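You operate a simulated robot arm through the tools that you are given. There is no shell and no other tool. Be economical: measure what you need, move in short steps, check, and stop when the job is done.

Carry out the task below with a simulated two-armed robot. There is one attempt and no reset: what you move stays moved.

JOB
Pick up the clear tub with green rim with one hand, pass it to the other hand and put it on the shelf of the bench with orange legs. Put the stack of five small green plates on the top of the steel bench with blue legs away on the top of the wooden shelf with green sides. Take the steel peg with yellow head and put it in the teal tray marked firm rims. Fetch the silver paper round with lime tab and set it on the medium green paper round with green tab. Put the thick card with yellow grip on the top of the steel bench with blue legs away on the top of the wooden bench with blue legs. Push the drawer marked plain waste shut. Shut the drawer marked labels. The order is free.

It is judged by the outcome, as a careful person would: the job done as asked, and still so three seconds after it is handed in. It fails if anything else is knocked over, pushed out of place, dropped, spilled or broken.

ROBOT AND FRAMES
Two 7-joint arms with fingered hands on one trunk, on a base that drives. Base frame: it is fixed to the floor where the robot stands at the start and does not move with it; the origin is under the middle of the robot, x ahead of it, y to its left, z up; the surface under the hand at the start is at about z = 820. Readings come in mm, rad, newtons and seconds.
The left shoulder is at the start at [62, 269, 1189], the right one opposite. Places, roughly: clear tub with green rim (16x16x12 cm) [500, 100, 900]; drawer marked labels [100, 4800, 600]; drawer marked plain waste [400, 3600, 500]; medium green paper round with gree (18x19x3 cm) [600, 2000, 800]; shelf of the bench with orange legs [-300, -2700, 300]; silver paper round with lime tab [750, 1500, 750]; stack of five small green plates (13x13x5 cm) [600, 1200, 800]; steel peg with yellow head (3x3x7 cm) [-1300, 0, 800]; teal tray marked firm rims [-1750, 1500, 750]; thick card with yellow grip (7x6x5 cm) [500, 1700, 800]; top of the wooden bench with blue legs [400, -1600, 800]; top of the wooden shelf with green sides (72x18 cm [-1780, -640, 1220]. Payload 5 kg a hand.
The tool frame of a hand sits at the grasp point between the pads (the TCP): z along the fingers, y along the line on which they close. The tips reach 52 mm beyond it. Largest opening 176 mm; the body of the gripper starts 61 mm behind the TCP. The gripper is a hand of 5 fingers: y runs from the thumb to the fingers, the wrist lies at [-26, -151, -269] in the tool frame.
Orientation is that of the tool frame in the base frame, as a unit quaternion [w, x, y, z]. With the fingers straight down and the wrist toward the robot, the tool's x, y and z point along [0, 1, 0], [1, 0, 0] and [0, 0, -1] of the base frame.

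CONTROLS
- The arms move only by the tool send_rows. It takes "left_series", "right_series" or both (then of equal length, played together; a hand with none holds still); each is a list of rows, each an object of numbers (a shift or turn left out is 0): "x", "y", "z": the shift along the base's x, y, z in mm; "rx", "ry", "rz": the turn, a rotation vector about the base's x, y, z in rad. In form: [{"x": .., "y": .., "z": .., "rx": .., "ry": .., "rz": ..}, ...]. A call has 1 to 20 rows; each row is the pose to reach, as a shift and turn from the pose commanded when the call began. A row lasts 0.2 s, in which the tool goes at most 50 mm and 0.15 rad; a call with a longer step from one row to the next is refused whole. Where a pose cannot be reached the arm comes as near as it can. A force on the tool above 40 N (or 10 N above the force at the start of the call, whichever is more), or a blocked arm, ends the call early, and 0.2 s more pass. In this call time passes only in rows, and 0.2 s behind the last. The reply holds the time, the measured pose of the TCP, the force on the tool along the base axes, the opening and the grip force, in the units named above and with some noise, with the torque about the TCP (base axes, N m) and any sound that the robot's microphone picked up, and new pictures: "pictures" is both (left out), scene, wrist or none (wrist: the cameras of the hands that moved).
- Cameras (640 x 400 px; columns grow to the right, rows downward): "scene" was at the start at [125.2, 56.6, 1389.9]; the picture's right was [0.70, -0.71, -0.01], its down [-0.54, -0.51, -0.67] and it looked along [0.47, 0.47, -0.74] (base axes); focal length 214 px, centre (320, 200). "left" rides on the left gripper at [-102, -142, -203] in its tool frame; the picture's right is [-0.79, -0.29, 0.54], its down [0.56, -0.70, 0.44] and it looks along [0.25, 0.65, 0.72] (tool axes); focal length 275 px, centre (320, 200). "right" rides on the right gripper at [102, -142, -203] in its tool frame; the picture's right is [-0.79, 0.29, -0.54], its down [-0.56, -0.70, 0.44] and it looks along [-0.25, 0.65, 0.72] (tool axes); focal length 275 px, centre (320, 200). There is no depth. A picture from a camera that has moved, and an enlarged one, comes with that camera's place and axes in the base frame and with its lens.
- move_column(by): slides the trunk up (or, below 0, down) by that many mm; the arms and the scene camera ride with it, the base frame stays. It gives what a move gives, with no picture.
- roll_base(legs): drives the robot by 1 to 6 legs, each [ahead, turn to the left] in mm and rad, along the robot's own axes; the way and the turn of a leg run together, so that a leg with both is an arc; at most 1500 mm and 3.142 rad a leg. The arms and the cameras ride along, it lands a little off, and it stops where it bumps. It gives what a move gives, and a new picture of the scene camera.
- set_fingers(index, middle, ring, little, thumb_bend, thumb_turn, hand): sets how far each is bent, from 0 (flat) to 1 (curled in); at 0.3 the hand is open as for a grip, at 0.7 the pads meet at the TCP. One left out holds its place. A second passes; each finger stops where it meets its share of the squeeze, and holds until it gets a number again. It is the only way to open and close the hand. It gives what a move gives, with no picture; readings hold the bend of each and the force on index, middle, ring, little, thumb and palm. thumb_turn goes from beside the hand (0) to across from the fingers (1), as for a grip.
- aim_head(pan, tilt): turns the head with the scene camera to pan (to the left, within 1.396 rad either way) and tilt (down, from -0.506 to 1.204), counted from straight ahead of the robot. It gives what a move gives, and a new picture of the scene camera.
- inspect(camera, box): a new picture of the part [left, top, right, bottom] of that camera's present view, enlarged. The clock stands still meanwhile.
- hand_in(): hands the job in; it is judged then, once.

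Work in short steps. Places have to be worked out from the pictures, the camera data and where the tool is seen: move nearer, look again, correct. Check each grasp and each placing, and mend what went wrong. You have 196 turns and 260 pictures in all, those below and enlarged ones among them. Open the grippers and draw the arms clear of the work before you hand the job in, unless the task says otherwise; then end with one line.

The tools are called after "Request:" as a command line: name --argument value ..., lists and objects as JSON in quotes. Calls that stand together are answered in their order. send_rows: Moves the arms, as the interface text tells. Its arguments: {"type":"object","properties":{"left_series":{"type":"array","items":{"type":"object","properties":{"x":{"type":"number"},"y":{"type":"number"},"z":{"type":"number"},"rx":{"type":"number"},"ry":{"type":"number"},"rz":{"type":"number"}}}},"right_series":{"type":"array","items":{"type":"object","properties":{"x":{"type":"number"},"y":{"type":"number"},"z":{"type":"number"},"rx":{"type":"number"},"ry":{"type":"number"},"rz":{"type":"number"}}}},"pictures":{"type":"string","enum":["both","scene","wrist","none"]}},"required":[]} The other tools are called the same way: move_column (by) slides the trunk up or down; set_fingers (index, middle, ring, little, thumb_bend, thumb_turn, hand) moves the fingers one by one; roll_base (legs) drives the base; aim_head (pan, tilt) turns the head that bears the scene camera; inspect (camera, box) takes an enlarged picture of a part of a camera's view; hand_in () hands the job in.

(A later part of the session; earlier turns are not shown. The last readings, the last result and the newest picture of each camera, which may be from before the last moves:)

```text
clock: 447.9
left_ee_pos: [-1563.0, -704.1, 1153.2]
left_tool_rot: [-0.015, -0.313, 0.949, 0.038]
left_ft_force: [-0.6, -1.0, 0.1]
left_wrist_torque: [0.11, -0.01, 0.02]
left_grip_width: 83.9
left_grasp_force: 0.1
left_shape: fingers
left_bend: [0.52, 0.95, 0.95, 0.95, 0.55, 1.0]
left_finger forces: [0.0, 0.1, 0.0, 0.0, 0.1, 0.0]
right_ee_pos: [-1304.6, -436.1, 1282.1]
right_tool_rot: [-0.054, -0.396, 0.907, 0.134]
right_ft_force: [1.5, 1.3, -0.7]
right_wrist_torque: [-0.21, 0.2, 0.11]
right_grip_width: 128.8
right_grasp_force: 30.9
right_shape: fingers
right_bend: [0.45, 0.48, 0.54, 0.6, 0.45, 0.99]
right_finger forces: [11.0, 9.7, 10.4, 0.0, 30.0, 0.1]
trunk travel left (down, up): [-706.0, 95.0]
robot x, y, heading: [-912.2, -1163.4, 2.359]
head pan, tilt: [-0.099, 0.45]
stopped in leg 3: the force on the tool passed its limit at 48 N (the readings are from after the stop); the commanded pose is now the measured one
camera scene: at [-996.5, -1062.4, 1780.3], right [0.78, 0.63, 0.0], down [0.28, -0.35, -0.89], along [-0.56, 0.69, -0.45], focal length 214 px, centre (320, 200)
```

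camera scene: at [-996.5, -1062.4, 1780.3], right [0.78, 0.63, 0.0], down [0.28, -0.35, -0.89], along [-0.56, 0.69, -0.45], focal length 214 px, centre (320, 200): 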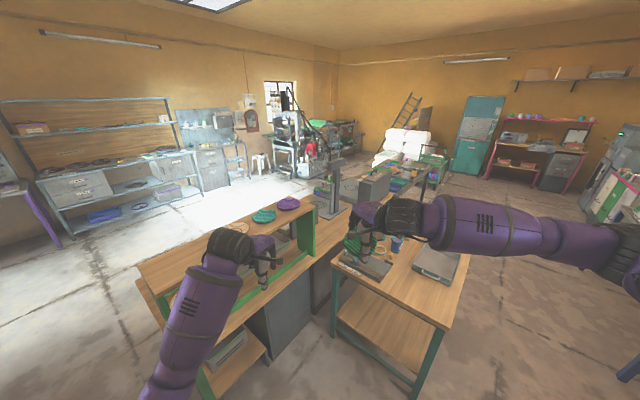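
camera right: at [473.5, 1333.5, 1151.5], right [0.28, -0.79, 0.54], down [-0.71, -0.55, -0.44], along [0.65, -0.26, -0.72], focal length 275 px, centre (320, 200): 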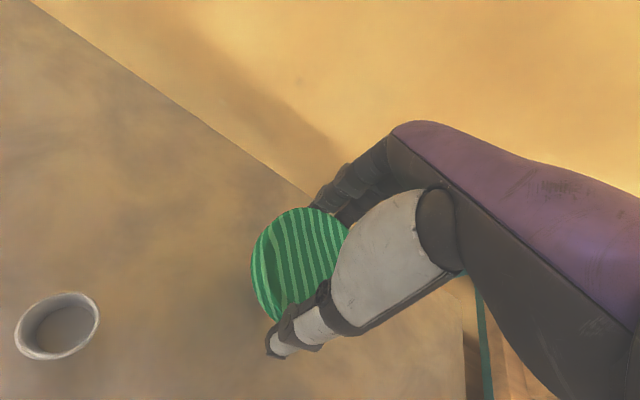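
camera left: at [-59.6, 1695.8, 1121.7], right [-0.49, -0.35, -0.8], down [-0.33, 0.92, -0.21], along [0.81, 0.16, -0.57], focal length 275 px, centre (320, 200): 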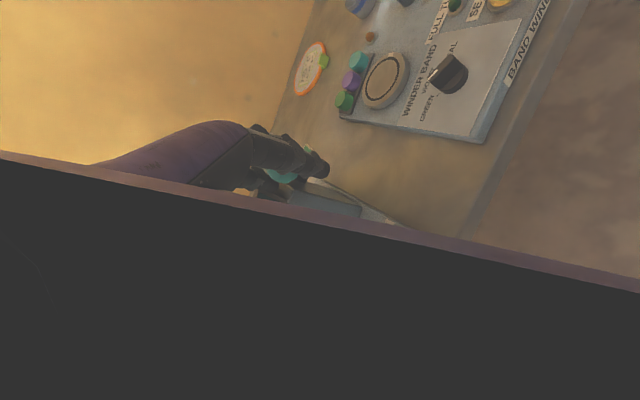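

Shelf top with teal/purple plates is visible; its left part is free. Before turning, I level the plates' tilt and raise the left hand above shelf height.

Request:
send_rows --right_series '[{"z": 5, "rx": -0.052, "ry": -0.051, "rz": -0.008}, {"z": 10, "rx": -0.103, "ry": -0.102, "rz": -0.016}, {"z": 15, "rx": -0.155, "ry": -0.152, "rz": -0.025}, {"z": 20, "rx": -0.206, "ry": -0.203, "rz": -0.033}]' --left_series '[{"z": 40}, {"z": 80}, {"z": 120}, {"z": 155}]' --pictures "none"

Request:
inspect --camera "scene" --box '[120, 180, 420, 340]'

```text
clock: 448.9
left_ee_pos: [-1563.5, -702.9, 1306.0]
left_tool_rot: [-0.015, -0.314, 0.949, 0.037]
left_ft_force: [0.2, -0.1, -1.9]
left_wrist_torque: [0.06, 0.04, 0.02]
left_grip_width: 83.8
left_grasp_force: 0.1
left_shape: fingers
left_bend: [0.52, 0.95, 0.95, 0.95, 0.55, 1.0]
left_finger forces: [0.0, 0.0, 0.1, 0.0, 0.1, 0.1]
right_ee_pos: [-1306.5, -435.4, 1301.9]
right_tool_rot: [0.001, -0.386, 0.922, 0.001]
right_ft_force: [1.6, 0.5, -0.9]
right_wrist_torque: [-0.02, 0.05, -0.03]
right_grip_width: 128.6
right_grasp_force: 30.5
right_shape: fingers
right_bend: [0.45, 0.48, 0.54, 0.6, 0.45, 0.99]
right_finger forces: [11.1, 9.6, 10.4, 0.1, 29.7, 0.1]
trunk travel left (down, up): [-706.0, 95.0]
robot x, y, heading: [-909.6, -1162.2, 2.357]
head pan, tilt: [-0.099, 0.45]
```

```text
2.13 times, centred on (270, 260) of scene
camera zoom: at [-997.4, -1062.5, 1780.3], right [0.78, 0.63, 0.0], down [0.28, -0.35, -0.89], along [-0.56, 0.69, -0.45], focal length 458 px, centre (427, 72)
```

zoom: 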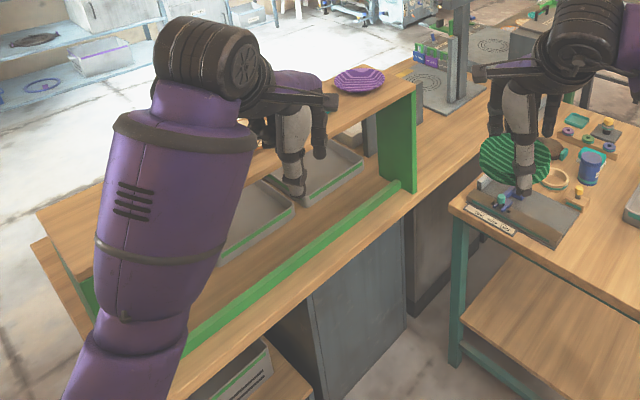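

Shelf top spans x −1880…−1700, y −1030…−310; target spot (−1795,−930). Raising the left hand a bit more for clearance, then turning to face it.

Request:
send_rows --left_series '[{"z": 30}, {"z": 60}]' --pictures "none"

Request:
roll_base --legs '[[0, 0.4], [0, 0.385]]'

Request:
aim_head --pan -0.1 --tilt 0.7

```text
clock: 449.5
left_ee_pos: [-1563.6, -703.9, 1367.7]
left_tool_rot: [-0.015, -0.313, 0.949, 0.037]
left_ft_force: [0.0, -0.8, -1.0]
left_wrist_torque: [0.13, 0.12, 0.03]
left_grip_width: 83.6
left_grasp_force: 0.2
left_shape: fingers
left_bend: [0.52, 0.95, 0.95, 0.95, 0.55, 1.0]
left_finger forces: [0.1, 0.0, 0.0, 0.0, 0.0, 0.0]
right_ee_pos: [-1305.5, -437.4, 1303.8]
right_tool_rot: [0.0, -0.386, 0.923, 0.002]
right_ft_force: [0.2, -1.0, -0.9]
right_wrist_torque: [0.13, 0.13, -0.02]
right_grip_width: 128.6
right_grasp_force: 30.7
right_shape: fingers
right_bend: [0.45, 0.48, 0.54, 0.6, 0.45, 0.99]
right_finger forces: [11.1, 9.7, 10.4, 0.1, 29.7, 0.2]
trunk travel left (down, up): [-706.0, 95.0]
robot x, y, heading: [-910.6, -1156.5, 2.356]
head pan, tilt: [-0.099, 0.45]
```

```text
clock: 453.3
left_ee_pos: [-1699.2, -1299.2, 1365.2]
left_tool_rot: [-0.027, -0.654, 0.756, 0.03]
left_ft_force: [-0.4, -0.2, -1.5]
left_wrist_torque: [0.07, -0.02, 0.01]
left_grip_width: 83.8
left_grasp_force: 0.1
left_shape: fingers
left_bend: [0.52, 0.95, 0.95, 0.95, 0.55, 1.0]
left_finger forces: [0.0, 0.1, 0.0, 0.0, 0.1, 0.0]
right_ee_pos: [-1703.3, -929.4, 1300.8]
right_tool_rot: [0.0, 0.71, -0.704, 0.0]
right_ft_force: [-0.7, -0.6, -0.7]
right_wrist_torque: [0.03, 0.0, -0.05]
right_grip_width: 128.3
right_grasp_force: 30.2
right_shape: fingers
right_bend: [0.45, 0.48, 0.54, 0.6, 0.45, 0.99]
right_finger forces: [10.8, 10.0, 10.0, 0.0, 29.0, 0.0]
trunk travel left (down, up): [-706.0, 95.0]
robot x, y, heading: [-915.9, -1143.5, 3.137]
head pan, tilt: [-0.099, 0.45]
camera scene: at [-1042.6, -1131.8, 1780.3], right [0.1, 0.99, 0.0], down [0.45, -0.05, -0.89], along [-0.89, 0.09, -0.45], focal length 214 px, centre (320, 200)
```

scene: 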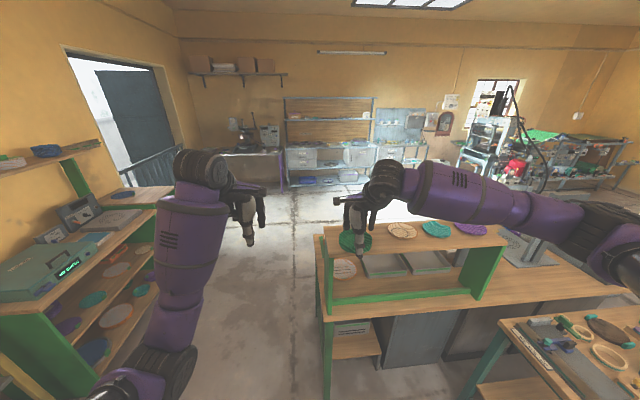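

```text
clock: 454.1
left_ee_pos: [-1677.7, -1301.5, 1378.4]
left_tool_rot: [-0.033, -0.654, 0.755, 0.035]
left_ft_force: [2.4, -3.3, 0.7]
left_wrist_torque: [0.26, 0.22, -0.01]
left_grip_width: 83.7
left_grasp_force: 0.0
left_shape: fingers
left_bend: [0.52, 0.95, 0.95, 0.95, 0.55, 1.0]
left_finger forces: [0.1, 0.0, 0.1, 0.0, 0.0, 0.0]
right_ee_pos: [-1682.8, -930.9, 1316.4]
right_tool_rot: [0.005, 0.711, -0.703, -0.008]
right_ft_force: [2.3, -2.2, 1.0]
right_wrist_torque: [0.37, 0.21, -0.07]
right_grip_width: 128.4
right_grasp_force: 29.5
right_shape: fingers
right_bend: [0.45, 0.48, 0.54, 0.6, 0.45, 0.99]
right_finger forces: [10.9, 9.4, 9.9, 0.1, 28.8, 0.0]
trunk travel left (down, up): [-706.0, 95.0]
robot x, y, heading: [-911.8, -1142.7, 3.133]
head pan, tilt: [-0.099, 0.7]
camera scene: at [-1031.0, -1135.8, 1758.8], right [0.1, 0.99, 0.0], down [0.65, -0.07, -0.76], along [-0.75, 0.08, -0.65], focal length 214 px, centre (320, 200)
```

scene: 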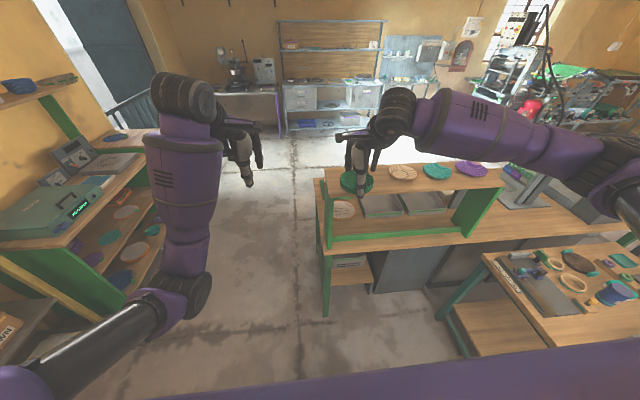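

Free span on the shelf top is y ≈ −1040…−755. Moving the stack over (−1790,−900).

Request:
send_rows --right_series '[{"x": -20, "y": 6, "z": 8}, {"x": -45, "y": 13, "z": 10}, {"x": -70, "y": 20, "z": 10}, {"x": -92, "y": 27, "z": 10}, {"x": -107, "y": 31, "z": 8}]' --pictures "none"

Request:
inspect --camera "scene" --box '[310, 120, 430, 220]'

Request:
inspect --camera "right" --box '[0, 0, 640, 400]'

```text
clock: 455.3
left_ee_pos: [-1680.3, -1297.3, 1376.4]
left_tool_rot: [-0.033, -0.653, 0.756, 0.033]
left_ft_force: [-0.7, 0.0, 0.1]
left_wrist_torque: [-0.15, -0.03, 0.05]
left_grip_width: 83.8
left_grasp_force: 0.2
left_shape: fingers
left_bend: [0.52, 0.95, 0.95, 0.95, 0.55, 1.0]
left_finger forces: [0.0, 0.0, 0.0, 0.0, 0.1, 0.1]
right_ee_pos: [-1793.6, -895.1, 1319.8]
right_tool_rot: [0.005, 0.71, -0.704, -0.005]
right_ft_force: [-0.5, 1.1, -0.7]
right_wrist_torque: [-0.11, -0.08, 0.06]
right_grip_width: 128.4
right_grasp_force: 29.2
right_shape: fingers
right_bend: [0.45, 0.48, 0.54, 0.6, 0.45, 0.99]
right_finger forces: [11.1, 9.3, 10.0, 0.0, 28.7, 0.1]
trunk travel left (down, up): [-706.0, 95.0]
robot x, y, heading: [-908.6, -1141.3, 3.142]
head pan, tilt: [-0.099, 0.7]
```

```text
4.00 times, centred on (370, 170) of scene
camera zoom: at [-1035.8, -1129.5, 1758.2], right [0.11, 0.99, 0.0], down [0.65, -0.07, -0.76], along [-0.75, 0.08, -0.66], focal length 858 px, centre (120, 320)
```

zoom: 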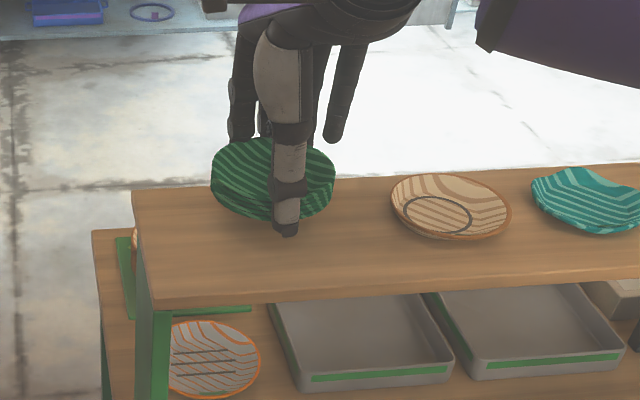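

```text
1.00 times, centred on (320, 200) of right (not enlarged: the box is as wide or as high as the picture)
camera zoom: at [-1649.2, -995.5, 1520.7], right [-0.29, 0.79, 0.54], down [0.69, 0.56, -0.45], along [-0.66, 0.25, -0.71], focal length 275 px, centre (320, 200)
```

zoom: 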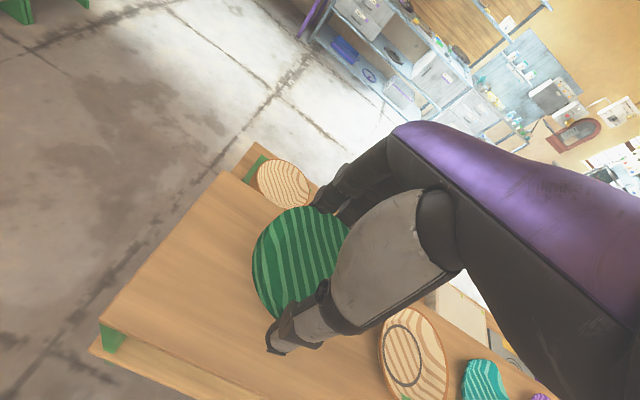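

Stack is over the shelf, slightly toward the back; shifting +12 mm and lowering gently.

Request:
send_rows --right_series '[{"x": 6, "z": -6}, {"x": 12, "z": -13}, {"x": 12, "z": -19}, {"x": 12, "z": -24}, {"x": 12, "z": -27}]' --pictures "none"

Request:
inspect --camera "scene" --box '[330, 140, 400, 200]'

```text
clock: 456.5
left_ee_pos: [-1679.0, -1298.7, 1376.6]
left_tool_rot: [-0.033, -0.653, 0.756, 0.033]
left_ft_force: [0.6, -1.3, 0.0]
left_wrist_torque: [0.02, -0.01, -0.05]
left_grip_width: 83.8
left_grasp_force: 0.1
left_shape: fingers
left_bend: [0.52, 0.95, 0.95, 0.95, 0.55, 1.0]
left_finger forces: [0.0, 0.1, 0.0, 0.1, 0.1, 0.1]
right_ee_pos: [-1782.4, -897.5, 1294.2]
right_tool_rot: [0.004, 0.71, -0.704, -0.005]
right_ft_force: [0.2, -0.5, 0.7]
right_wrist_torque: [0.02, 0.01, 0.04]
right_grip_width: 128.4
right_grasp_force: 29.5
right_shape: fingers
right_bend: [0.45, 0.48, 0.54, 0.6, 0.45, 0.99]
right_finger forces: [10.9, 9.4, 10.0, 0.1, 28.7, 0.0]
trunk travel left (down, up): [-706.0, 95.0]
robot x, y, heading: [-909.6, -1139.6, 3.137]
head pan, tilt: [-0.099, 0.7]
```

```text
6.67 times, centred on (365, 170) of scene
camera zoom: at [-1035.3, -1131.8, 1758.3], right [0.1, 0.99, 0.0], down [0.65, -0.07, -0.76], along [-0.75, 0.08, -0.66], focal length 1430 px, centre (20, 400)
```

zoom: 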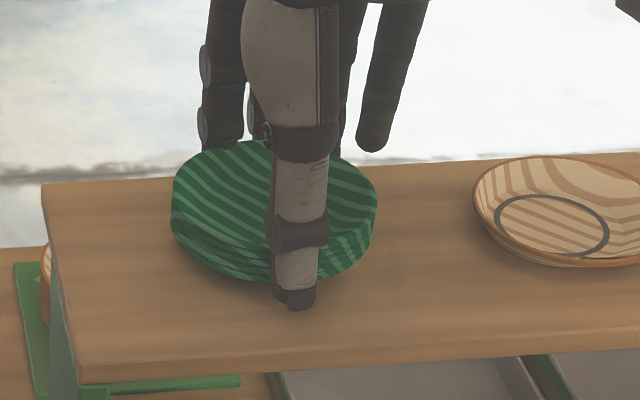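

Almost down with no contact force yet. Continuing in 3 mm steps until touch.

Request:
send_rows --right_series '[{"z": -3}, {"z": -6}, {"z": -9}, {"z": -12}]' --pictures "none"

```text
clock: 457.5
left_ee_pos: [-1677.3, -1299.8, 1378.1]
left_tool_rot: [-0.034, -0.653, 0.756, 0.034]
left_ft_force: [-0.6, 0.1, 0.3]
left_wrist_torque: [-0.01, 0.04, 0.0]
left_grip_width: 84.0
left_grasp_force: 0.1
left_shape: fingers
left_bend: [0.52, 0.95, 0.95, 0.95, 0.55, 1.0]
left_finger forces: [0.1, 0.0, 0.0, 0.0, 0.0, 0.0]
right_ee_pos: [-1781.8, -897.1, 1287.9]
right_tool_rot: [0.008, 0.71, -0.704, -0.008]
right_ft_force: [0.0, 2.8, 36.6]
right_wrist_torque: [0.47, -0.03, -0.11]
right_grip_width: 128.2
right_grasp_force: 32.6
right_shape: fingers
right_bend: [0.45, 0.48, 0.54, 0.6, 0.45, 0.99]
right_finger forces: [10.6, 10.7, 12.1, 0.0, 32.0, 0.1]
trunk travel left (down, up): [-706.0, 95.0]
robot x, y, heading: [-912.8, -1140.6, 3.138]
head pan, tilt: [-0.099, 0.7]
```

Firm contact (36 N). Opening the hand moderately and lifting straight up.

Request:
set_fingers --hand "right" --index 0.33 --middle 0.33 --ring 0.33 --little 0.33 --thumb_bend 0.33

Request:
send_rows --right_series '[{"z": 15}, {"z": 45}, {"z": 85}, {"z": 120}]' --pictures "none"

Request:
inspect --camera "scene" --box '[310, 120, 430, 220]'

```text
clock: 458.5
left_ee_pos: [-1679.5, -1298.9, 1377.1]
left_tool_rot: [-0.033, -0.652, 0.756, 0.034]
left_ft_force: [0.0, 0.0, 0.2]
left_wrist_torque: [0.03, 0.05, 0.0]
left_grip_width: 83.9
left_grasp_force: 0.1
left_shape: fingers
left_bend: [0.52, 0.95, 0.95, 0.95, 0.55, 1.0]
left_finger forces: [0.0, 0.0, 0.0, 0.0, 0.0, 0.0]
right_ee_pos: [-1781.0, -896.4, 1281.7]
right_tool_rot: [0.005, 0.71, -0.704, -0.007]
right_ft_force: [0.5, 0.7, 0.7]
right_wrist_torque: [0.03, 0.07, 0.0]
right_grip_width: 173.7
right_grasp_force: 0.1
right_shape: fingers
right_bend: [0.33, 0.33, 0.33, 0.33, 0.33, 0.98]
right_finger forces: [0.1, 0.0, 0.0, 0.1, 0.0, 0.1]
trunk travel left (down, up): [-706.0, 95.0]
robot x, y, heading: [-912.8, -1141.3, 3.138]
head pan, tilt: [-0.099, 0.7]
```

```text
clock: 459.5
left_ee_pos: [-1679.3, -1299.6, 1377.7]
left_tool_rot: [-0.032, -0.652, 0.757, 0.033]
left_ft_force: [1.2, -0.7, 0.4]
left_wrist_torque: [-0.01, 0.11, 0.03]
left_grip_width: 83.9
left_grasp_force: 0.1
left_shape: fingers
left_bend: [0.52, 0.95, 0.95, 0.95, 0.55, 1.0]
left_finger forces: [0.1, 0.0, 0.1, 0.0, 0.0, 0.0]
right_ee_pos: [-1778.6, -897.7, 1403.9]
right_tool_rot: [0.004, 0.71, -0.704, -0.006]
right_ft_force: [0.4, -0.7, -3.2]
right_wrist_torque: [-0.01, 0.13, -0.07]
right_grip_width: 173.9
right_grasp_force: 0.1
right_shape: fingers
right_bend: [0.33, 0.33, 0.33, 0.33, 0.33, 0.98]
right_finger forces: [0.0, 0.0, 0.1, 0.1, 0.0, 0.1]
trunk travel left (down, up): [-706.0, 95.0]
robot x, y, heading: [-912.6, -1139.1, 3.137]
head pan, tilt: [-0.099, 0.7]
```

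```text
4.00 times, centred on (370, 170) of scene
camera zoom: at [-1033.6, -1131.8, 1758.5], right [0.11, 0.99, 0.0], down [0.65, -0.07, -0.76], along [-0.75, 0.08, -0.65], focal length 858 px, centre (120, 320)
```

zoom: 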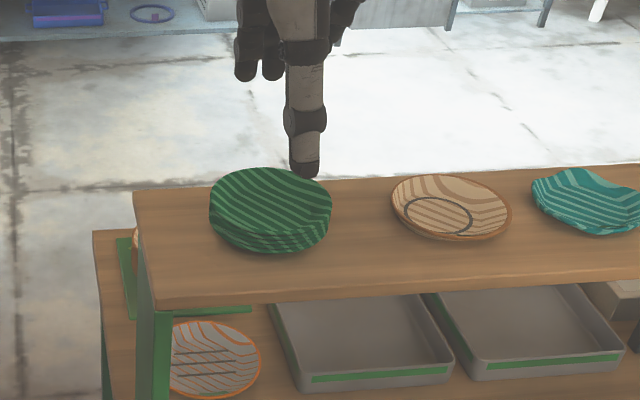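

Plates stand neatly on the shelf top. Next the peg: moving to about (−1050,−800), facing +y toward the green-legged table.

Request:
roll_base --legs '[[0, -0.6], [0, -0.585], [366, 0], [0, -0.383]]'

Request:
aim_head --pan 0.1 --tilt 0.75

```text
clock: 465.4
left_ee_pos: [-1344.5, -482.0, 1402.8]
left_tool_rot: [-0.004, -0.11, 0.991, 0.074]
left_ft_force: [13.5, -0.7, -10.4]
left_wrist_torque: [0.46, 1.08, 0.3]
left_grip_width: 83.8
left_grasp_force: 0.0
left_shape: fingers
left_bend: [0.52, 0.95, 0.95, 0.95, 0.55, 1.0]
left_finger forces: [0.1, 0.0, 0.0, 0.0, 0.0, 0.0]
right_ee_pos: [-1012.1, -248.5, 1429.1]
right_tool_rot: [0.0, -0.192, 0.981, 0.024]
right_ft_force: [-5.5, 2.8, 1.4]
right_wrist_torque: [-0.32, -0.89, -0.02]
right_grip_width: 173.9
right_grasp_force: 0.1
right_shape: fingers
right_bend: [0.33, 0.33, 0.33, 0.33, 0.33, 0.98]
right_finger forces: [0.0, 0.1, 0.1, 0.0, 0.0, 0.0]
trunk travel left (down, up): [-706.0, 95.0]
robot x, y, heading: [-956.6, -1122.3, 1.904]
head pan, tilt: [-0.099, 0.7]
stopped in leg 3: the robot was blocked; the commanded pose is now the measured one
camera scene: at [-994.7, -1002.0, 1758.4], right [0.97, 0.23, 0.01], down [0.16, -0.64, -0.75], along [-0.17, 0.73, -0.66], focal length 214 px, centre (320, 200)
```

scene: 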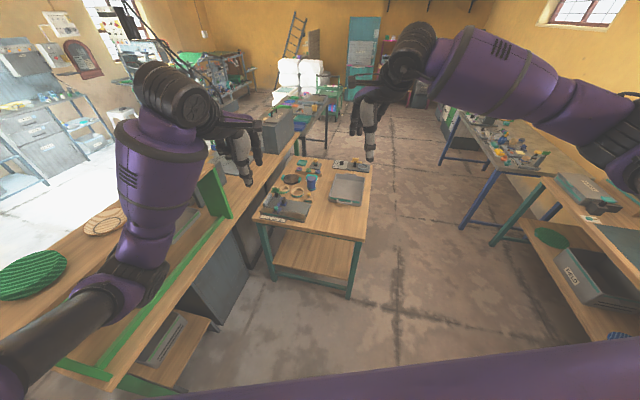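

```text
clock: 466.1
left_ee_pos: [-1330.9, -484.2, 1405.6]
left_tool_rot: [-0.009, -0.108, 0.991, 0.074]
left_ft_force: [3.6, -1.1, 0.8]
left_wrist_torque: [0.03, 0.37, 0.15]
left_grip_width: 83.9
left_grasp_force: 0.1
left_shape: fingers
left_bend: [0.52, 0.95, 0.95, 0.95, 0.55, 1.0]
left_finger forces: [0.0, 0.0, 0.0, 0.1, 0.1, 0.0]
right_ee_pos: [-999.4, -250.1, 1427.7]
right_tool_rot: [-0.005, -0.189, 0.982, 0.022]
right_ft_force: [3.7, -0.9, -0.4]
right_wrist_torque: [0.04, 0.39, 0.03]
right_grip_width: 173.9
right_grasp_force: 0.1
right_shape: fingers
right_bend: [0.33, 0.33, 0.33, 0.33, 0.33, 0.98]
right_finger forces: [0.0, 0.0, 0.1, 0.0, 0.0, 0.0]
trunk travel left (down, up): [-706.0, 95.0]
robot x, y, heading: [-953.0, -1124.1, 1.901]
head pan, tilt: [0.099, 0.75]
camera scene: at [-995.7, -1012.9, 1754.4], right [0.91, 0.42, 0.0], down [0.29, -0.63, -0.72], along [-0.3, 0.66, -0.69], focal length 214 px, centre (320, 200)
```

scene: 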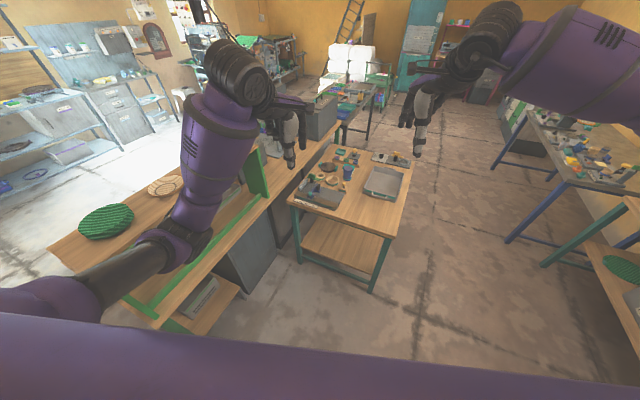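

Probably a spurious start-up stop again. Turning to face +y and moving forward directly.

Request:
roll_base --legs '[[0, -0.33], [310, 0]]'

Request:
inspect --camera "scene" --box '[180, 120, 420, 290]'

```text
clock: 468.4
left_ee_pos: [-1100.4, -416.9, 1423.1]
left_tool_rot: [0.004, 0.064, 0.994, 0.089]
left_ft_force: [0.7, 0.4, -1.6]
left_wrist_torque: [-0.07, 0.05, 0.03]
left_grip_width: 83.5
left_grasp_force: 0.1
left_shape: fingers
left_bend: [0.52, 0.95, 0.95, 0.95, 0.55, 1.0]
left_finger forces: [0.0, 0.1, 0.0, 0.0, 0.0, 0.0]
right_ee_pos: [-707.1, -305.7, 1451.6]
right_tool_rot: [0.0, -0.023, 0.999, 0.039]
right_ft_force: [6.0, 1.3, -1.9]
right_wrist_torque: [-0.16, 0.73, 0.13]
right_grip_width: 173.9
right_grasp_force: 0.1
right_shape: fingers
right_bend: [0.33, 0.33, 0.33, 0.33, 0.33, 0.98]
right_finger forces: [0.0, 0.1, 0.0, 0.1, 0.0, 0.0]
trunk travel left (down, up): [-706.0, 95.0]
robot x, y, heading: [-962.6, -1108.8, 1.557]
head pan, tilt: [0.099, 0.75]
stopped in leg 2: the robot was blocked; the commanded pose is now the measured one
camera scene: at [-964.9, -988.2, 1754.1], right [1.0, 0.08, 0.0], down [0.05, -0.69, -0.72], along [-0.06, 0.72, -0.69], focal length 214 px, centre (320, 200)
```

scene: 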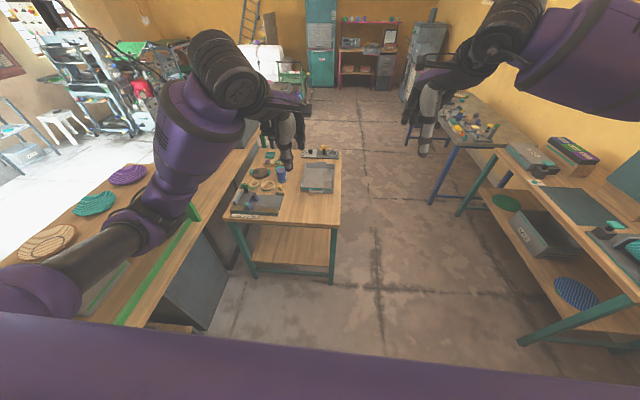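

```text
2.35 times, centred on (300, 205) of scene
camera zoom: at [-964.9, -988.2, 1754.1], right [1.0, 0.08, 0.0], down [0.05, -0.69, -0.72], along [-0.06, 0.72, -0.69], focal length 505 px, centre (367, 188)
```

zoom: 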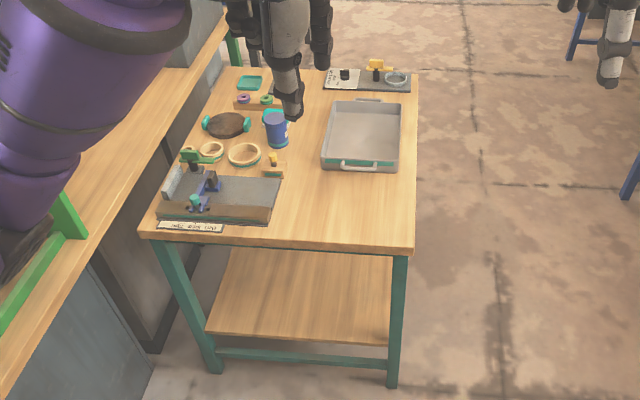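

The arms drifted high toward their limits again; lowering and extending both before driving on.

Request:
send_rows --left_series '[{"x": -15, "y": 15, "z": -40}, {"x": -30, "y": 30, "z": -80}, {"x": -50, "y": 45, "z": -120}, {"x": -70, "y": 60, "z": -160}, {"x": -90, "y": 75, "z": -200}, {"x": -100, "y": 90, "z": -240}]' --right_series '[{"z": -40}, {"z": -80}, {"z": -120}, {"z": -160}, {"z": -200}, {"z": -240}]' --pictures "none"

Request:
roll_base --legs '[[270, 0]]'

```text
clock: 469.8
left_ee_pos: [-1210.6, -328.4, 1174.5]
left_tool_rot: [-0.004, 0.056, 0.995, 0.077]
left_ft_force: [-0.5, 3.7, 1.4]
left_wrist_torque: [-0.36, 0.05, -0.06]
left_grip_width: 84.0
left_grasp_force: 0.1
left_shape: fingers
left_bend: [0.52, 0.95, 0.95, 0.95, 0.55, 1.0]
left_finger forces: [0.1, 0.0, 0.0, 0.0, 0.0, 0.1]
right_ee_pos: [-713.6, -302.4, 1210.9]
right_tool_rot: [-0.001, -0.026, 0.999, 0.037]
right_ft_force: [0.1, 4.2, 1.0]
right_wrist_torque: [-0.4, -0.03, 0.09]
right_grip_width: 173.8
right_grasp_force: 0.0
right_shape: fingers
right_bend: [0.33, 0.33, 0.33, 0.33, 0.33, 0.98]
right_finger forces: [0.0, 0.0, 0.0, 0.0, 0.0, 0.0]
trunk travel left (down, up): [-706.0, 95.0]
robot x, y, heading: [-961.7, -1106.7, 1.556]
head pan, tilt: [0.099, 0.75]
```

```text
clock: 472.2
left_ee_pos: [-1203.7, -64.8, 1176.3]
left_tool_rot: [-0.003, 0.057, 0.995, 0.077]
left_ft_force: [0.1, 0.7, 0.0]
left_wrist_torque: [-0.06, -0.01, -0.02]
left_grip_width: 83.8
left_grasp_force: 0.0
left_shape: fingers
left_bend: [0.52, 0.95, 0.95, 0.95, 0.55, 1.0]
left_finger forces: [0.0, 0.1, 0.0, 0.1, 0.0, 0.0]
right_ee_pos: [-707.1, -39.4, 1211.0]
right_tool_rot: [0.001, -0.024, 0.999, 0.038]
right_ft_force: [-0.4, 0.3, -1.4]
right_wrist_torque: [-0.1, 0.03, 0.01]
right_grip_width: 174.1
right_grasp_force: 0.1
right_shape: fingers
right_bend: [0.33, 0.33, 0.33, 0.33, 0.33, 0.98]
right_finger forces: [0.1, 0.1, 0.0, 0.1, 0.0, 0.0]
trunk travel left (down, up): [-706.0, 95.0]
robot x, y, heading: [-959.8, -844.0, 1.548]
head pan, tilt: [0.099, 0.75]
camera scene: at [-964.1, -721.8, 1754.0], right [1.0, 0.08, 0.0], down [0.06, -0.69, -0.72], along [-0.06, 0.72, -0.69], focal length 214 px, centre (320, 200)
```

scene: 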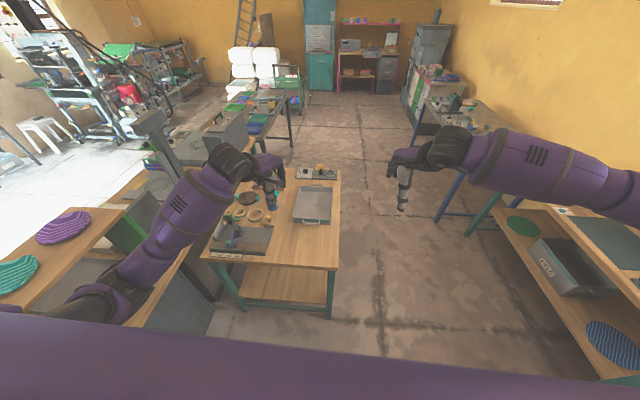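

Now zooming onto the table to find the steel peg with yellow head.

Request:
inspect --camera "scene" --box '[200, 160, 350, 260]'

```text
4.00 times, centred on (275, 210) of scene
camera zoom: at [-964.1, -721.8, 1754.0], right [1.0, 0.08, 0.0], down [0.06, -0.69, -0.72], along [-0.06, 0.72, -0.69], focal length 858 px, centre (500, 160)
```

zoom: 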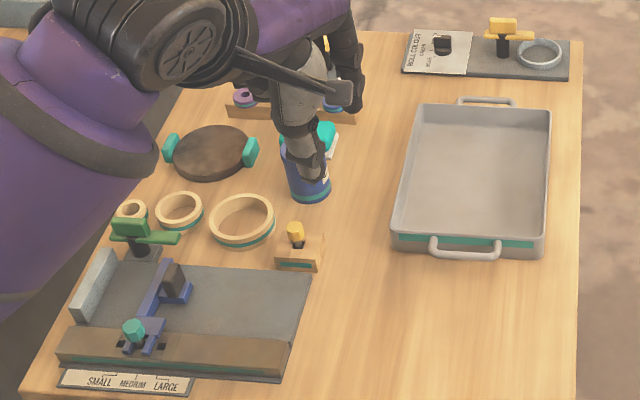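

The peg stands in a small wooden holder, head ≈(−1310,36). Levelling the left hand and moving it above the peg.

Request:
send_rows --left_series '[{"x": -18, "y": 18, "z": -20, "rx": -0.03}, {"x": -36, "y": 36, "z": -45, "rx": -0.06}, {"x": -54, "y": 54, "z": -75, "rx": -0.09}, {"x": -72, "y": 72, "z": -105, "rx": -0.12}, {"x": -90, "y": 90, "z": -140, "rx": -0.154}, {"x": -107, "y": 107, "z": -170, "rx": -0.154}]' --pictures "wrist"

Request:
inspect --camera "scene" --box '[220, 160, 320, 240]'

```text
clock: 473.6
left_ee_pos: [-1312.1, 27.6, 1017.3]
left_tool_rot: [0.001, 0.058, 0.998, 0.008]
left_ft_force: [0.0, 1.6, -0.1]
left_wrist_torque: [-0.17, 0.02, -0.01]
left_grip_width: 83.9
left_grasp_force: 0.0
left_shape: fingers
left_bend: [0.52, 0.95, 0.95, 0.95, 0.55, 1.0]
left_finger forces: [0.1, 0.0, 0.1, 0.0, 0.0, 0.1]
right_ee_pos: [-709.8, -55.2, 1222.3]
right_tool_rot: [0.002, -0.024, 0.999, 0.045]
right_ft_force: [-1.7, 2.0, -1.1]
right_wrist_torque: [-0.08, -0.13, -0.01]
right_grip_width: 174.0
right_grasp_force: 0.1
right_shape: fingers
right_bend: [0.33, 0.33, 0.33, 0.33, 0.33, 0.98]
right_finger forces: [0.1, 0.1, 0.0, 0.0, 0.0, 0.0]
trunk travel left (down, up): [-706.0, 95.0]
robot x, y, heading: [-958.5, -840.4, 1.551]
head pan, tilt: [0.099, 0.75]
camera left: at [-1227.0, -127.1, 1218.4], right [0.75, -0.37, -0.54], down [-0.63, -0.63, -0.45], along [-0.18, 0.69, -0.71], focal length 275 px, centre (320, 200)
```

left: 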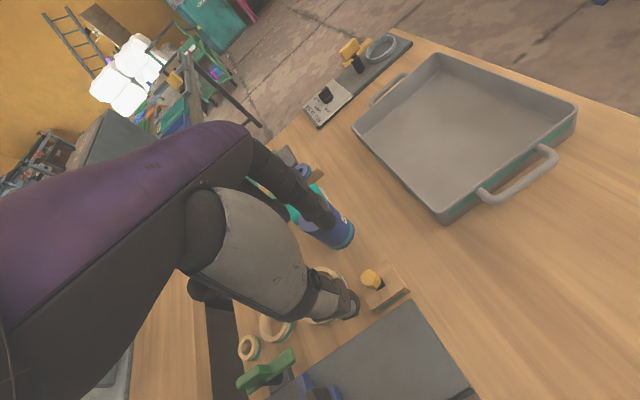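

```text
5.00 times, centred on (270, 200) of scene
camera zoom: at [-965.5, -721.6, 1754.0], right [1.0, 0.08, 0.0], down [0.06, -0.69, -0.72], along [-0.06, 0.72, -0.69], focal length 1072 px, centre (570, 200)
```

zoom: 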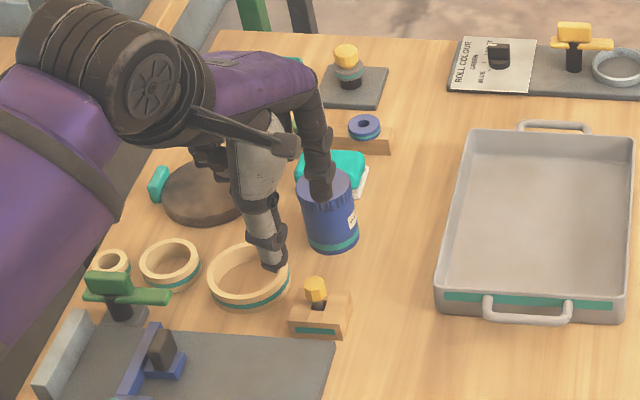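

Head located at ≈(−1308,35,874). Descending to z≈915 with the tips around the head.

Request:
send_rows --left_series '[{"x": 2, "y": 13, "z": -35}, {"x": 2, "y": 13, "z": -70}, {"x": 2, "y": 13, "z": -101}]' --pictures "none"

Request:
inspect --camera "left" --box '[260, 160, 440, 340]'

Request:
inspect --camera "scene" --box '[240, 180, 300, 230]'

```text
clock: 474.4
left_ee_pos: [-1308.0, 40.4, 918.0]
left_tool_rot: [0.001, 0.057, 0.998, 0.008]
left_ft_force: [0.1, 1.1, 1.0]
left_wrist_torque: [-0.13, -0.02, -0.04]
left_grip_width: 84.0
left_grasp_force: 0.0
left_shape: fingers
left_bend: [0.52, 0.95, 0.95, 0.95, 0.55, 1.0]
left_finger forces: [0.0, 0.0, 0.1, 0.0, 0.1, 0.1]
right_ee_pos: [-708.0, -57.5, 1221.0]
right_tool_rot: [0.0, -0.023, 0.999, 0.045]
right_ft_force: [0.0, -0.3, -0.1]
right_wrist_torque: [-0.03, -0.05, -0.02]
right_grip_width: 173.9
right_grasp_force: 0.1
right_shape: fingers
right_bend: [0.33, 0.33, 0.33, 0.33, 0.33, 0.98]
right_finger forces: [0.1, 0.0, 0.0, 0.0, 0.0, 0.0]
trunk travel left (down, up): [-706.0, 95.0]
robot x, y, heading: [-956.5, -842.7, 1.554]
head pan, tilt: [0.099, 0.75]
```

```text
2.22 times, centred on (350, 250) of left
camera zoom: at [-1222.3, -115.3, 1119.5], right [0.75, -0.37, -0.54], down [-0.63, -0.63, -0.45], along [-0.18, 0.69, -0.71], focal length 612 px, centre (253, 89)
```

zoom: 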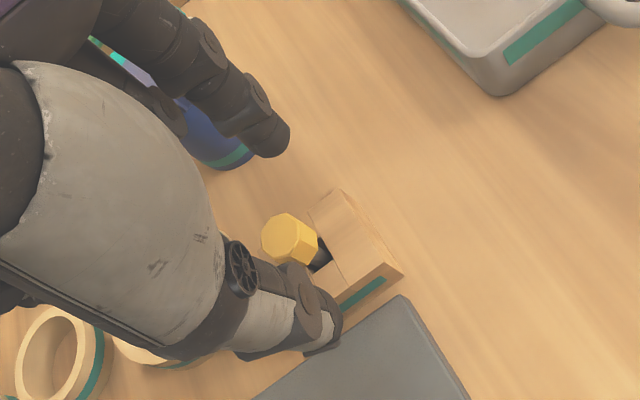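

```text
8.00 times, centred on (270, 205) of scene
camera zoom: at [-964.5, -723.0, 1754.1], right [1.0, 0.08, 0.0], down [0.06, -0.69, -0.72], along [-0.06, 0.72, -0.69], focal length 1716 px, centre (720, 160)
```

zoom: 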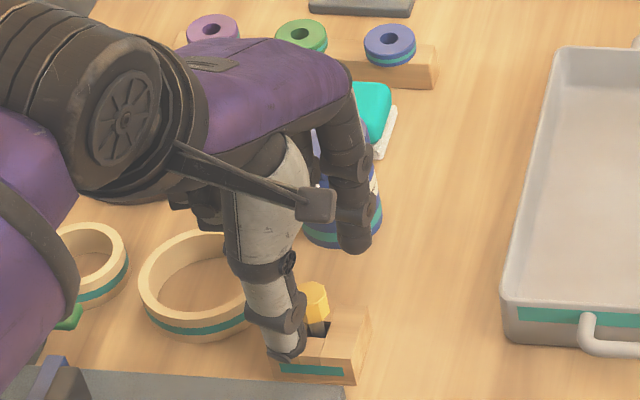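

Head is right on the pinch line. Closing.

Request:
set_fingers --hand "left" --index 0.75 --thumb_bend 0.75

Request:
inspect --camera "left" --box '[260, 160, 440, 340]'

```text
clock: 475.4
left_ee_pos: [-1306.9, 40.0, 919.4]
left_tool_rot: [0.0, 0.057, 0.998, 0.009]
left_ft_force: [0.4, 0.5, 0.3]
left_wrist_torque: [-0.01, -0.02, -0.02]
left_grip_width: 6.0
left_grasp_force: 0.0
left_shape: fingers
left_bend: [0.72, 0.95, 0.95, 0.95, 0.73, 1.0]
left_finger forces: [0.0, 0.0, 0.0, 0.0, 0.1, 0.0]
right_ee_pos: [-706.8, -56.8, 1222.7]
right_tool_rot: [0.002, -0.023, 0.999, 0.045]
right_ft_force: [-0.7, -0.9, 0.0]
right_wrist_torque: [-0.01, -0.03, -0.01]
right_grip_width: 173.9
right_grasp_force: 0.1
right_shape: fingers
right_bend: [0.33, 0.33, 0.33, 0.33, 0.33, 0.98]
right_finger forces: [0.0, 0.0, 0.0, 0.0, 0.0, 0.0]
trunk travel left (down, up): [-706.0, 95.0]
robot x, y, heading: [-955.4, -842.5, 1.548]
head pan, tilt: [0.099, 0.75]
```

```text
2.22 times, centred on (350, 250) of left
camera zoom: at [-1222.4, -115.3, 1120.1], right [0.75, -0.37, -0.54], down [-0.63, -0.63, -0.45], along [-0.18, 0.69, -0.71], focal length 612 px, centre (253, 89)
```

zoom: 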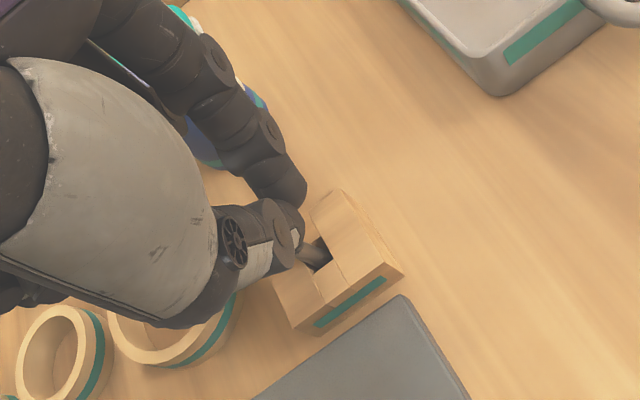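

The tips closed just above the head. Opening, lowering 15 mm, and closing again.

Request:
set_fingers --hand "left" --index 0.54 --thumb_bend 0.56

Request:
send_rows --left_series '[{"z": -8}, {"z": -15}]' --pictures "none"

Request:
set_fingers --hand "left" --index 0.75 --thumb_bend 0.75

Request:
inspect --camera "left" --box '[260, 160, 440, 340]'

```text
clock: 476.4
left_ee_pos: [-1308.8, 40.6, 918.9]
left_tool_rot: [0.001, 0.056, 0.998, 0.009]
left_ft_force: [-0.4, -0.1, -0.7]
left_wrist_torque: [0.02, 0.01, 0.0]
left_grip_width: 77.0
left_grasp_force: 0.1
left_shape: fingers
left_bend: [0.54, 0.95, 0.95, 0.95, 0.56, 1.0]
left_finger forces: [0.0, 0.0, 0.1, 0.0, 0.1, 0.0]
right_ee_pos: [-708.3, -56.9, 1222.6]
right_tool_rot: [0.002, -0.024, 0.999, 0.045]
right_ft_force: [-0.2, 0.4, 0.7]
right_wrist_torque: [0.0, 0.02, 0.03]
right_grip_width: 173.9
right_grasp_force: 0.1
right_shape: fingers
right_bend: [0.33, 0.33, 0.33, 0.33, 0.33, 0.98]
right_finger forces: [0.0, 0.0, 0.1, 0.1, 0.1, 0.1]
trunk travel left (down, up): [-706.0, 95.0]
robot x, y, heading: [-956.1, -843.3, 1.553]
head pan, tilt: [0.099, 0.75]
```

```text
clock: 477.0
left_ee_pos: [-1308.5, 40.0, 903.6]
left_tool_rot: [0.001, 0.057, 0.998, 0.008]
left_ft_force: [0.0, 0.3, 1.0]
left_wrist_torque: [-0.03, -0.04, -0.01]
left_grip_width: 76.7
left_grasp_force: 0.1
left_shape: fingers
left_bend: [0.54, 0.95, 0.95, 0.95, 0.56, 1.0]
left_finger forces: [0.0, 0.1, 0.0, 0.0, 0.0, 0.0]
right_ee_pos: [-707.9, -56.1, 1222.5]
right_tool_rot: [0.001, -0.024, 0.999, 0.046]
right_ft_force: [0.3, -0.2, 0.2]
right_wrist_torque: [-0.01, 0.0, 0.02]
right_grip_width: 173.8
right_grasp_force: 0.1
right_shape: fingers
right_bend: [0.33, 0.33, 0.33, 0.33, 0.33, 0.98]
right_finger forces: [0.1, 0.0, 0.1, 0.0, 0.0, 0.1]
trunk travel left (down, up): [-706.0, 95.0]
robot x, y, heading: [-952.4, -846.6, 1.552]
head pan, tilt: [0.099, 0.75]
```

```text
clock: 478.0
left_ee_pos: [-1307.7, 40.2, 901.9]
left_tool_rot: [0.0, 0.056, 0.998, 0.008]
left_ft_force: [0.5, -2.4, 0.1]
left_wrist_torque: [-0.14, -0.1, 0.05]
left_grip_width: 5.9
left_grasp_force: 0.0
left_shape: fingers
left_bend: [0.72, 0.95, 0.95, 0.95, 0.73, 1.0]
left_finger forces: [0.0, 0.0, 0.0, 0.0, 0.0, 0.0]
right_ee_pos: [-708.3, -56.7, 1222.5]
right_tool_rot: [0.002, -0.024, 0.999, 0.045]
right_ft_force: [0.2, -0.1, -0.9]
right_wrist_torque: [0.01, 0.01, 0.01]
right_grip_width: 174.2
right_grasp_force: 0.0
right_shape: fingers
right_bend: [0.33, 0.33, 0.33, 0.33, 0.33, 0.98]
right_finger forces: [0.1, 0.0, 0.0, 0.0, 0.0, 0.0]
trunk travel left (down, up): [-706.0, 95.0]
robot x, y, heading: [-956.0, -837.4, 1.551]
head pan, tilt: [0.099, 0.75]
```

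```text
2.22 times, centred on (350, 250) of left
camera zoom: at [-1223.3, -116.3, 1104.7], right [0.75, -0.37, -0.54], down [-0.63, -0.63, -0.45], along [-0.18, 0.69, -0.71], focal length 612 px, centre (253, 89)
```

zoom: 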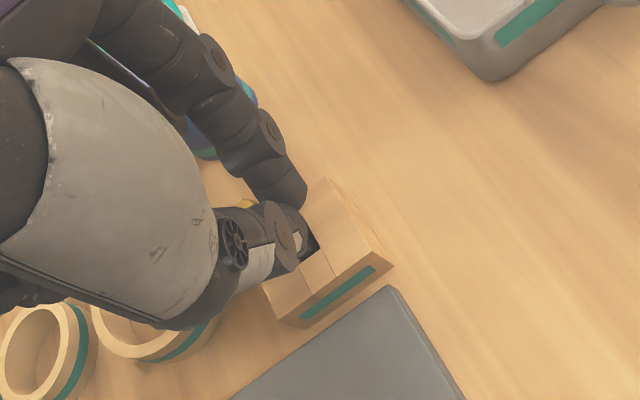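

Still missed — the head seems to be on the −x side of the tips. Opening, raising, and looking closely.

Request:
set_fingers --hand "left" --index 0.5 --thumb_bend 0.5

Request:
inspect --camera "left" --box '[290, 190, 410, 310]'

Request:
inspect --camera "scene" --box '[250, 195, 295, 230]'

```text
clock: 479.0
left_ee_pos: [-1307.5, 39.5, 903.9]
left_tool_rot: [0.0, 0.057, 0.998, 0.007]
left_ft_force: [0.8, 0.4, 0.4]
left_wrist_torque: [-0.01, 0.01, -0.05]
left_grip_width: 99.1
left_grasp_force: 0.1
left_shape: fingers
left_bend: [0.5, 0.95, 0.95, 0.95, 0.5, 1.0]
left_finger forces: [0.0, 0.1, 0.0, 0.0, 0.0, 0.0]
right_ee_pos: [-706.6, -57.3, 1223.3]
right_tool_rot: [0.002, -0.024, 0.999, 0.045]
right_ft_force: [-0.5, -0.1, -0.2]
right_wrist_torque: [-0.02, -0.01, 0.0]
right_grip_width: 173.9
right_grasp_force: 0.1
right_shape: fingers
right_bend: [0.33, 0.33, 0.33, 0.33, 0.33, 0.98]
right_finger forces: [0.0, 0.0, 0.0, 0.0, 0.0, 0.0]
trunk travel left (down, up): [-706.0, 95.0]
robot x, y, heading: [-955.4, -839.8, 1.551]
head pan, tilt: [0.099, 0.75]
```

```text
3.33 times, centred on (350, 250) of left
camera zoom: at [-1223.4, -116.2, 1104.7], right [0.75, -0.37, -0.54], down [-0.63, -0.63, -0.45], along [-0.18, 0.69, -0.71], focal length 918 px, centre (220, 33)
```

zoom: 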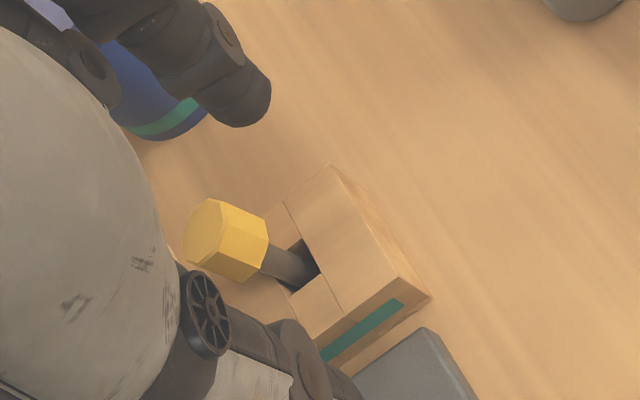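

```text
11.43 times, centred on (272, 212) of scene
camera zoom: at [-964.1, -723.2, 1754.1], right [1.0, 0.08, 0.0], down [0.05, -0.69, -0.72], along [-0.06, 0.72, -0.69], focal length 2451 px, centre (863, 57)
```

zoom: 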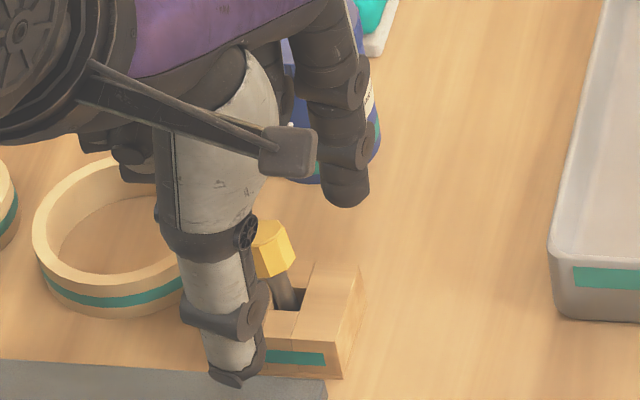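

Triangulated: head at (−1311,37,877) is on the open-tip line, but the tips converge ~14 mm toward +x when closing. Shifting −12 mm in x, raising 8 mm, and closing.

Request:
send_rows --left_series '[{"x": -6, "z": 5}, {"x": -13, "y": -1, "z": 9}]' --pictures "none"

Request:
set_fingers --hand "left" --index 0.75 --thumb_bend 0.75

Request:
inspect --camera "left" --box '[290, 190, 410, 310]'

```text
clock: 479.6
left_ee_pos: [-1322.3, 38.1, 912.5]
left_tool_rot: [0.001, 0.056, 0.998, 0.008]
left_ft_force: [0.8, -1.1, 0.5]
left_wrist_torque: [0.04, 0.02, 0.02]
left_grip_width: 99.2
left_grasp_force: 0.0
left_shape: fingers
left_bend: [0.5, 0.95, 0.95, 0.95, 0.5, 1.0]
left_finger forces: [0.1, 0.0, 0.0, 0.1, 0.0, 0.0]
right_ee_pos: [-707.2, -56.8, 1222.9]
right_tool_rot: [0.001, -0.023, 0.999, 0.046]
right_ft_force: [0.3, 0.0, 0.3]
right_wrist_torque: [0.01, -0.05, 0.01]
right_grip_width: 174.1
right_grasp_force: 0.0
right_shape: fingers
right_bend: [0.33, 0.33, 0.33, 0.33, 0.33, 0.98]
right_finger forces: [0.0, 0.1, 0.0, 0.0, 0.1, 0.0]
trunk travel left (down, up): [-706.0, 95.0]
robot x, y, heading: [-958.2, -841.3, 1.556]
head pan, tilt: [0.099, 0.75]
```

```text
clock: 480.6
left_ee_pos: [-1322.3, 38.2, 912.0]
left_tool_rot: [0.0, 0.056, 0.998, 0.008]
left_ft_force: [0.5, 0.3, 0.5]
left_wrist_torque: [0.01, 0.01, 0.02]
left_grip_width: 23.9
left_grasp_force: 10.9
left_shape: fingers
left_bend: [0.65, 0.95, 0.95, 0.95, 0.71, 1.0]
left_finger forces: [11.5, 0.0, 0.0, 0.0, 11.2, 0.0]
right_ee_pos: [-708.2, -56.6, 1223.4]
right_tool_rot: [0.002, -0.023, 0.999, 0.045]
right_ft_force: [-0.4, 0.7, -0.1]
right_wrist_torque: [-0.01, 0.0, -0.03]
right_grip_width: 174.1
right_grasp_force: 0.0
right_shape: fingers
right_bend: [0.33, 0.33, 0.33, 0.33, 0.33, 0.98]
right_finger forces: [0.1, 0.0, 0.1, 0.0, 0.0, 0.1]
trunk travel left (down, up): [-706.0, 95.0]
robot x, y, heading: [-956.6, -842.2, 1.549]
head pan, tilt: [0.099, 0.75]
```

```text
3.33 times, centred on (350, 250) of left
camera zoom: at [-1236.2, -117.0, 1113.7], right [0.75, -0.37, -0.54], down [-0.63, -0.63, -0.45], along [-0.18, 0.69, -0.71], focal length 918 px, centre (220, 33)
```

zoom: 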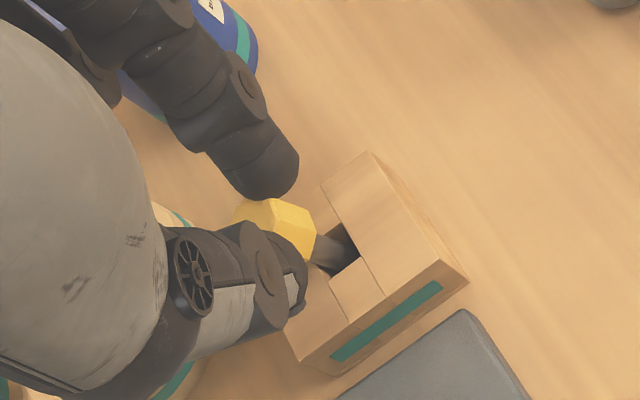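

Gripped the head (24 mm, 11 N). Lifting straight up out of the holder.

Request:
send_rows --left_series '[{"z": 10}, {"z": 25}, {"z": 45}, {"z": 70}, {"z": 100}, {"z": 140}, {"z": 180}, {"z": 220}]' --pictures "none"

Request:
inspect --camera "left" --box '[260, 160, 460, 340]'

```text
clock: 482.4
left_ee_pos: [-1320.2, 36.8, 1128.3]
left_tool_rot: [-0.001, 0.057, 0.998, 0.007]
left_ft_force: [1.5, -0.7, -2.9]
left_wrist_torque: [0.17, 0.06, 0.04]
left_grip_width: 23.9
left_grasp_force: 11.6
left_shape: fingers
left_bend: [0.65, 0.95, 0.95, 0.95, 0.71, 1.0]
left_finger forces: [11.2, 0.0, 0.0, 0.0, 11.1, 0.0]
right_ee_pos: [-706.8, -57.2, 1222.2]
right_tool_rot: [0.001, -0.023, 0.999, 0.045]
right_ft_force: [0.8, -0.1, 0.3]
right_wrist_torque: [0.05, 0.08, 0.03]
right_grip_width: 174.0
right_grasp_force: 0.1
right_shape: fingers
right_bend: [0.33, 0.33, 0.33, 0.33, 0.33, 0.98]
right_finger forces: [0.1, 0.0, 0.0, 0.0, 0.0, 0.0]
trunk travel left (down, up): [-706.0, 95.0]
robot x, y, heading: [-955.2, -840.2, 1.554]
head pan, tilt: [0.099, 0.75]
```

```text
2.22 times, centred on (360, 250) of left
camera zoom: at [-1235.8, -118.5, 1330.3], right [0.75, -0.37, -0.54], down [-0.63, -0.63, -0.45], along [-0.18, 0.69, -0.71], focal length 612 px, centre (231, 89)
```

zoom: 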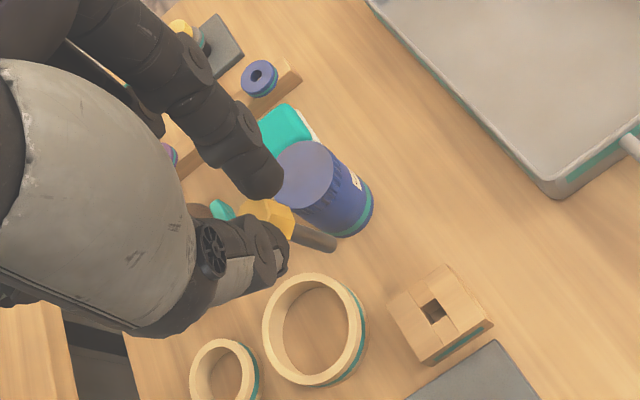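

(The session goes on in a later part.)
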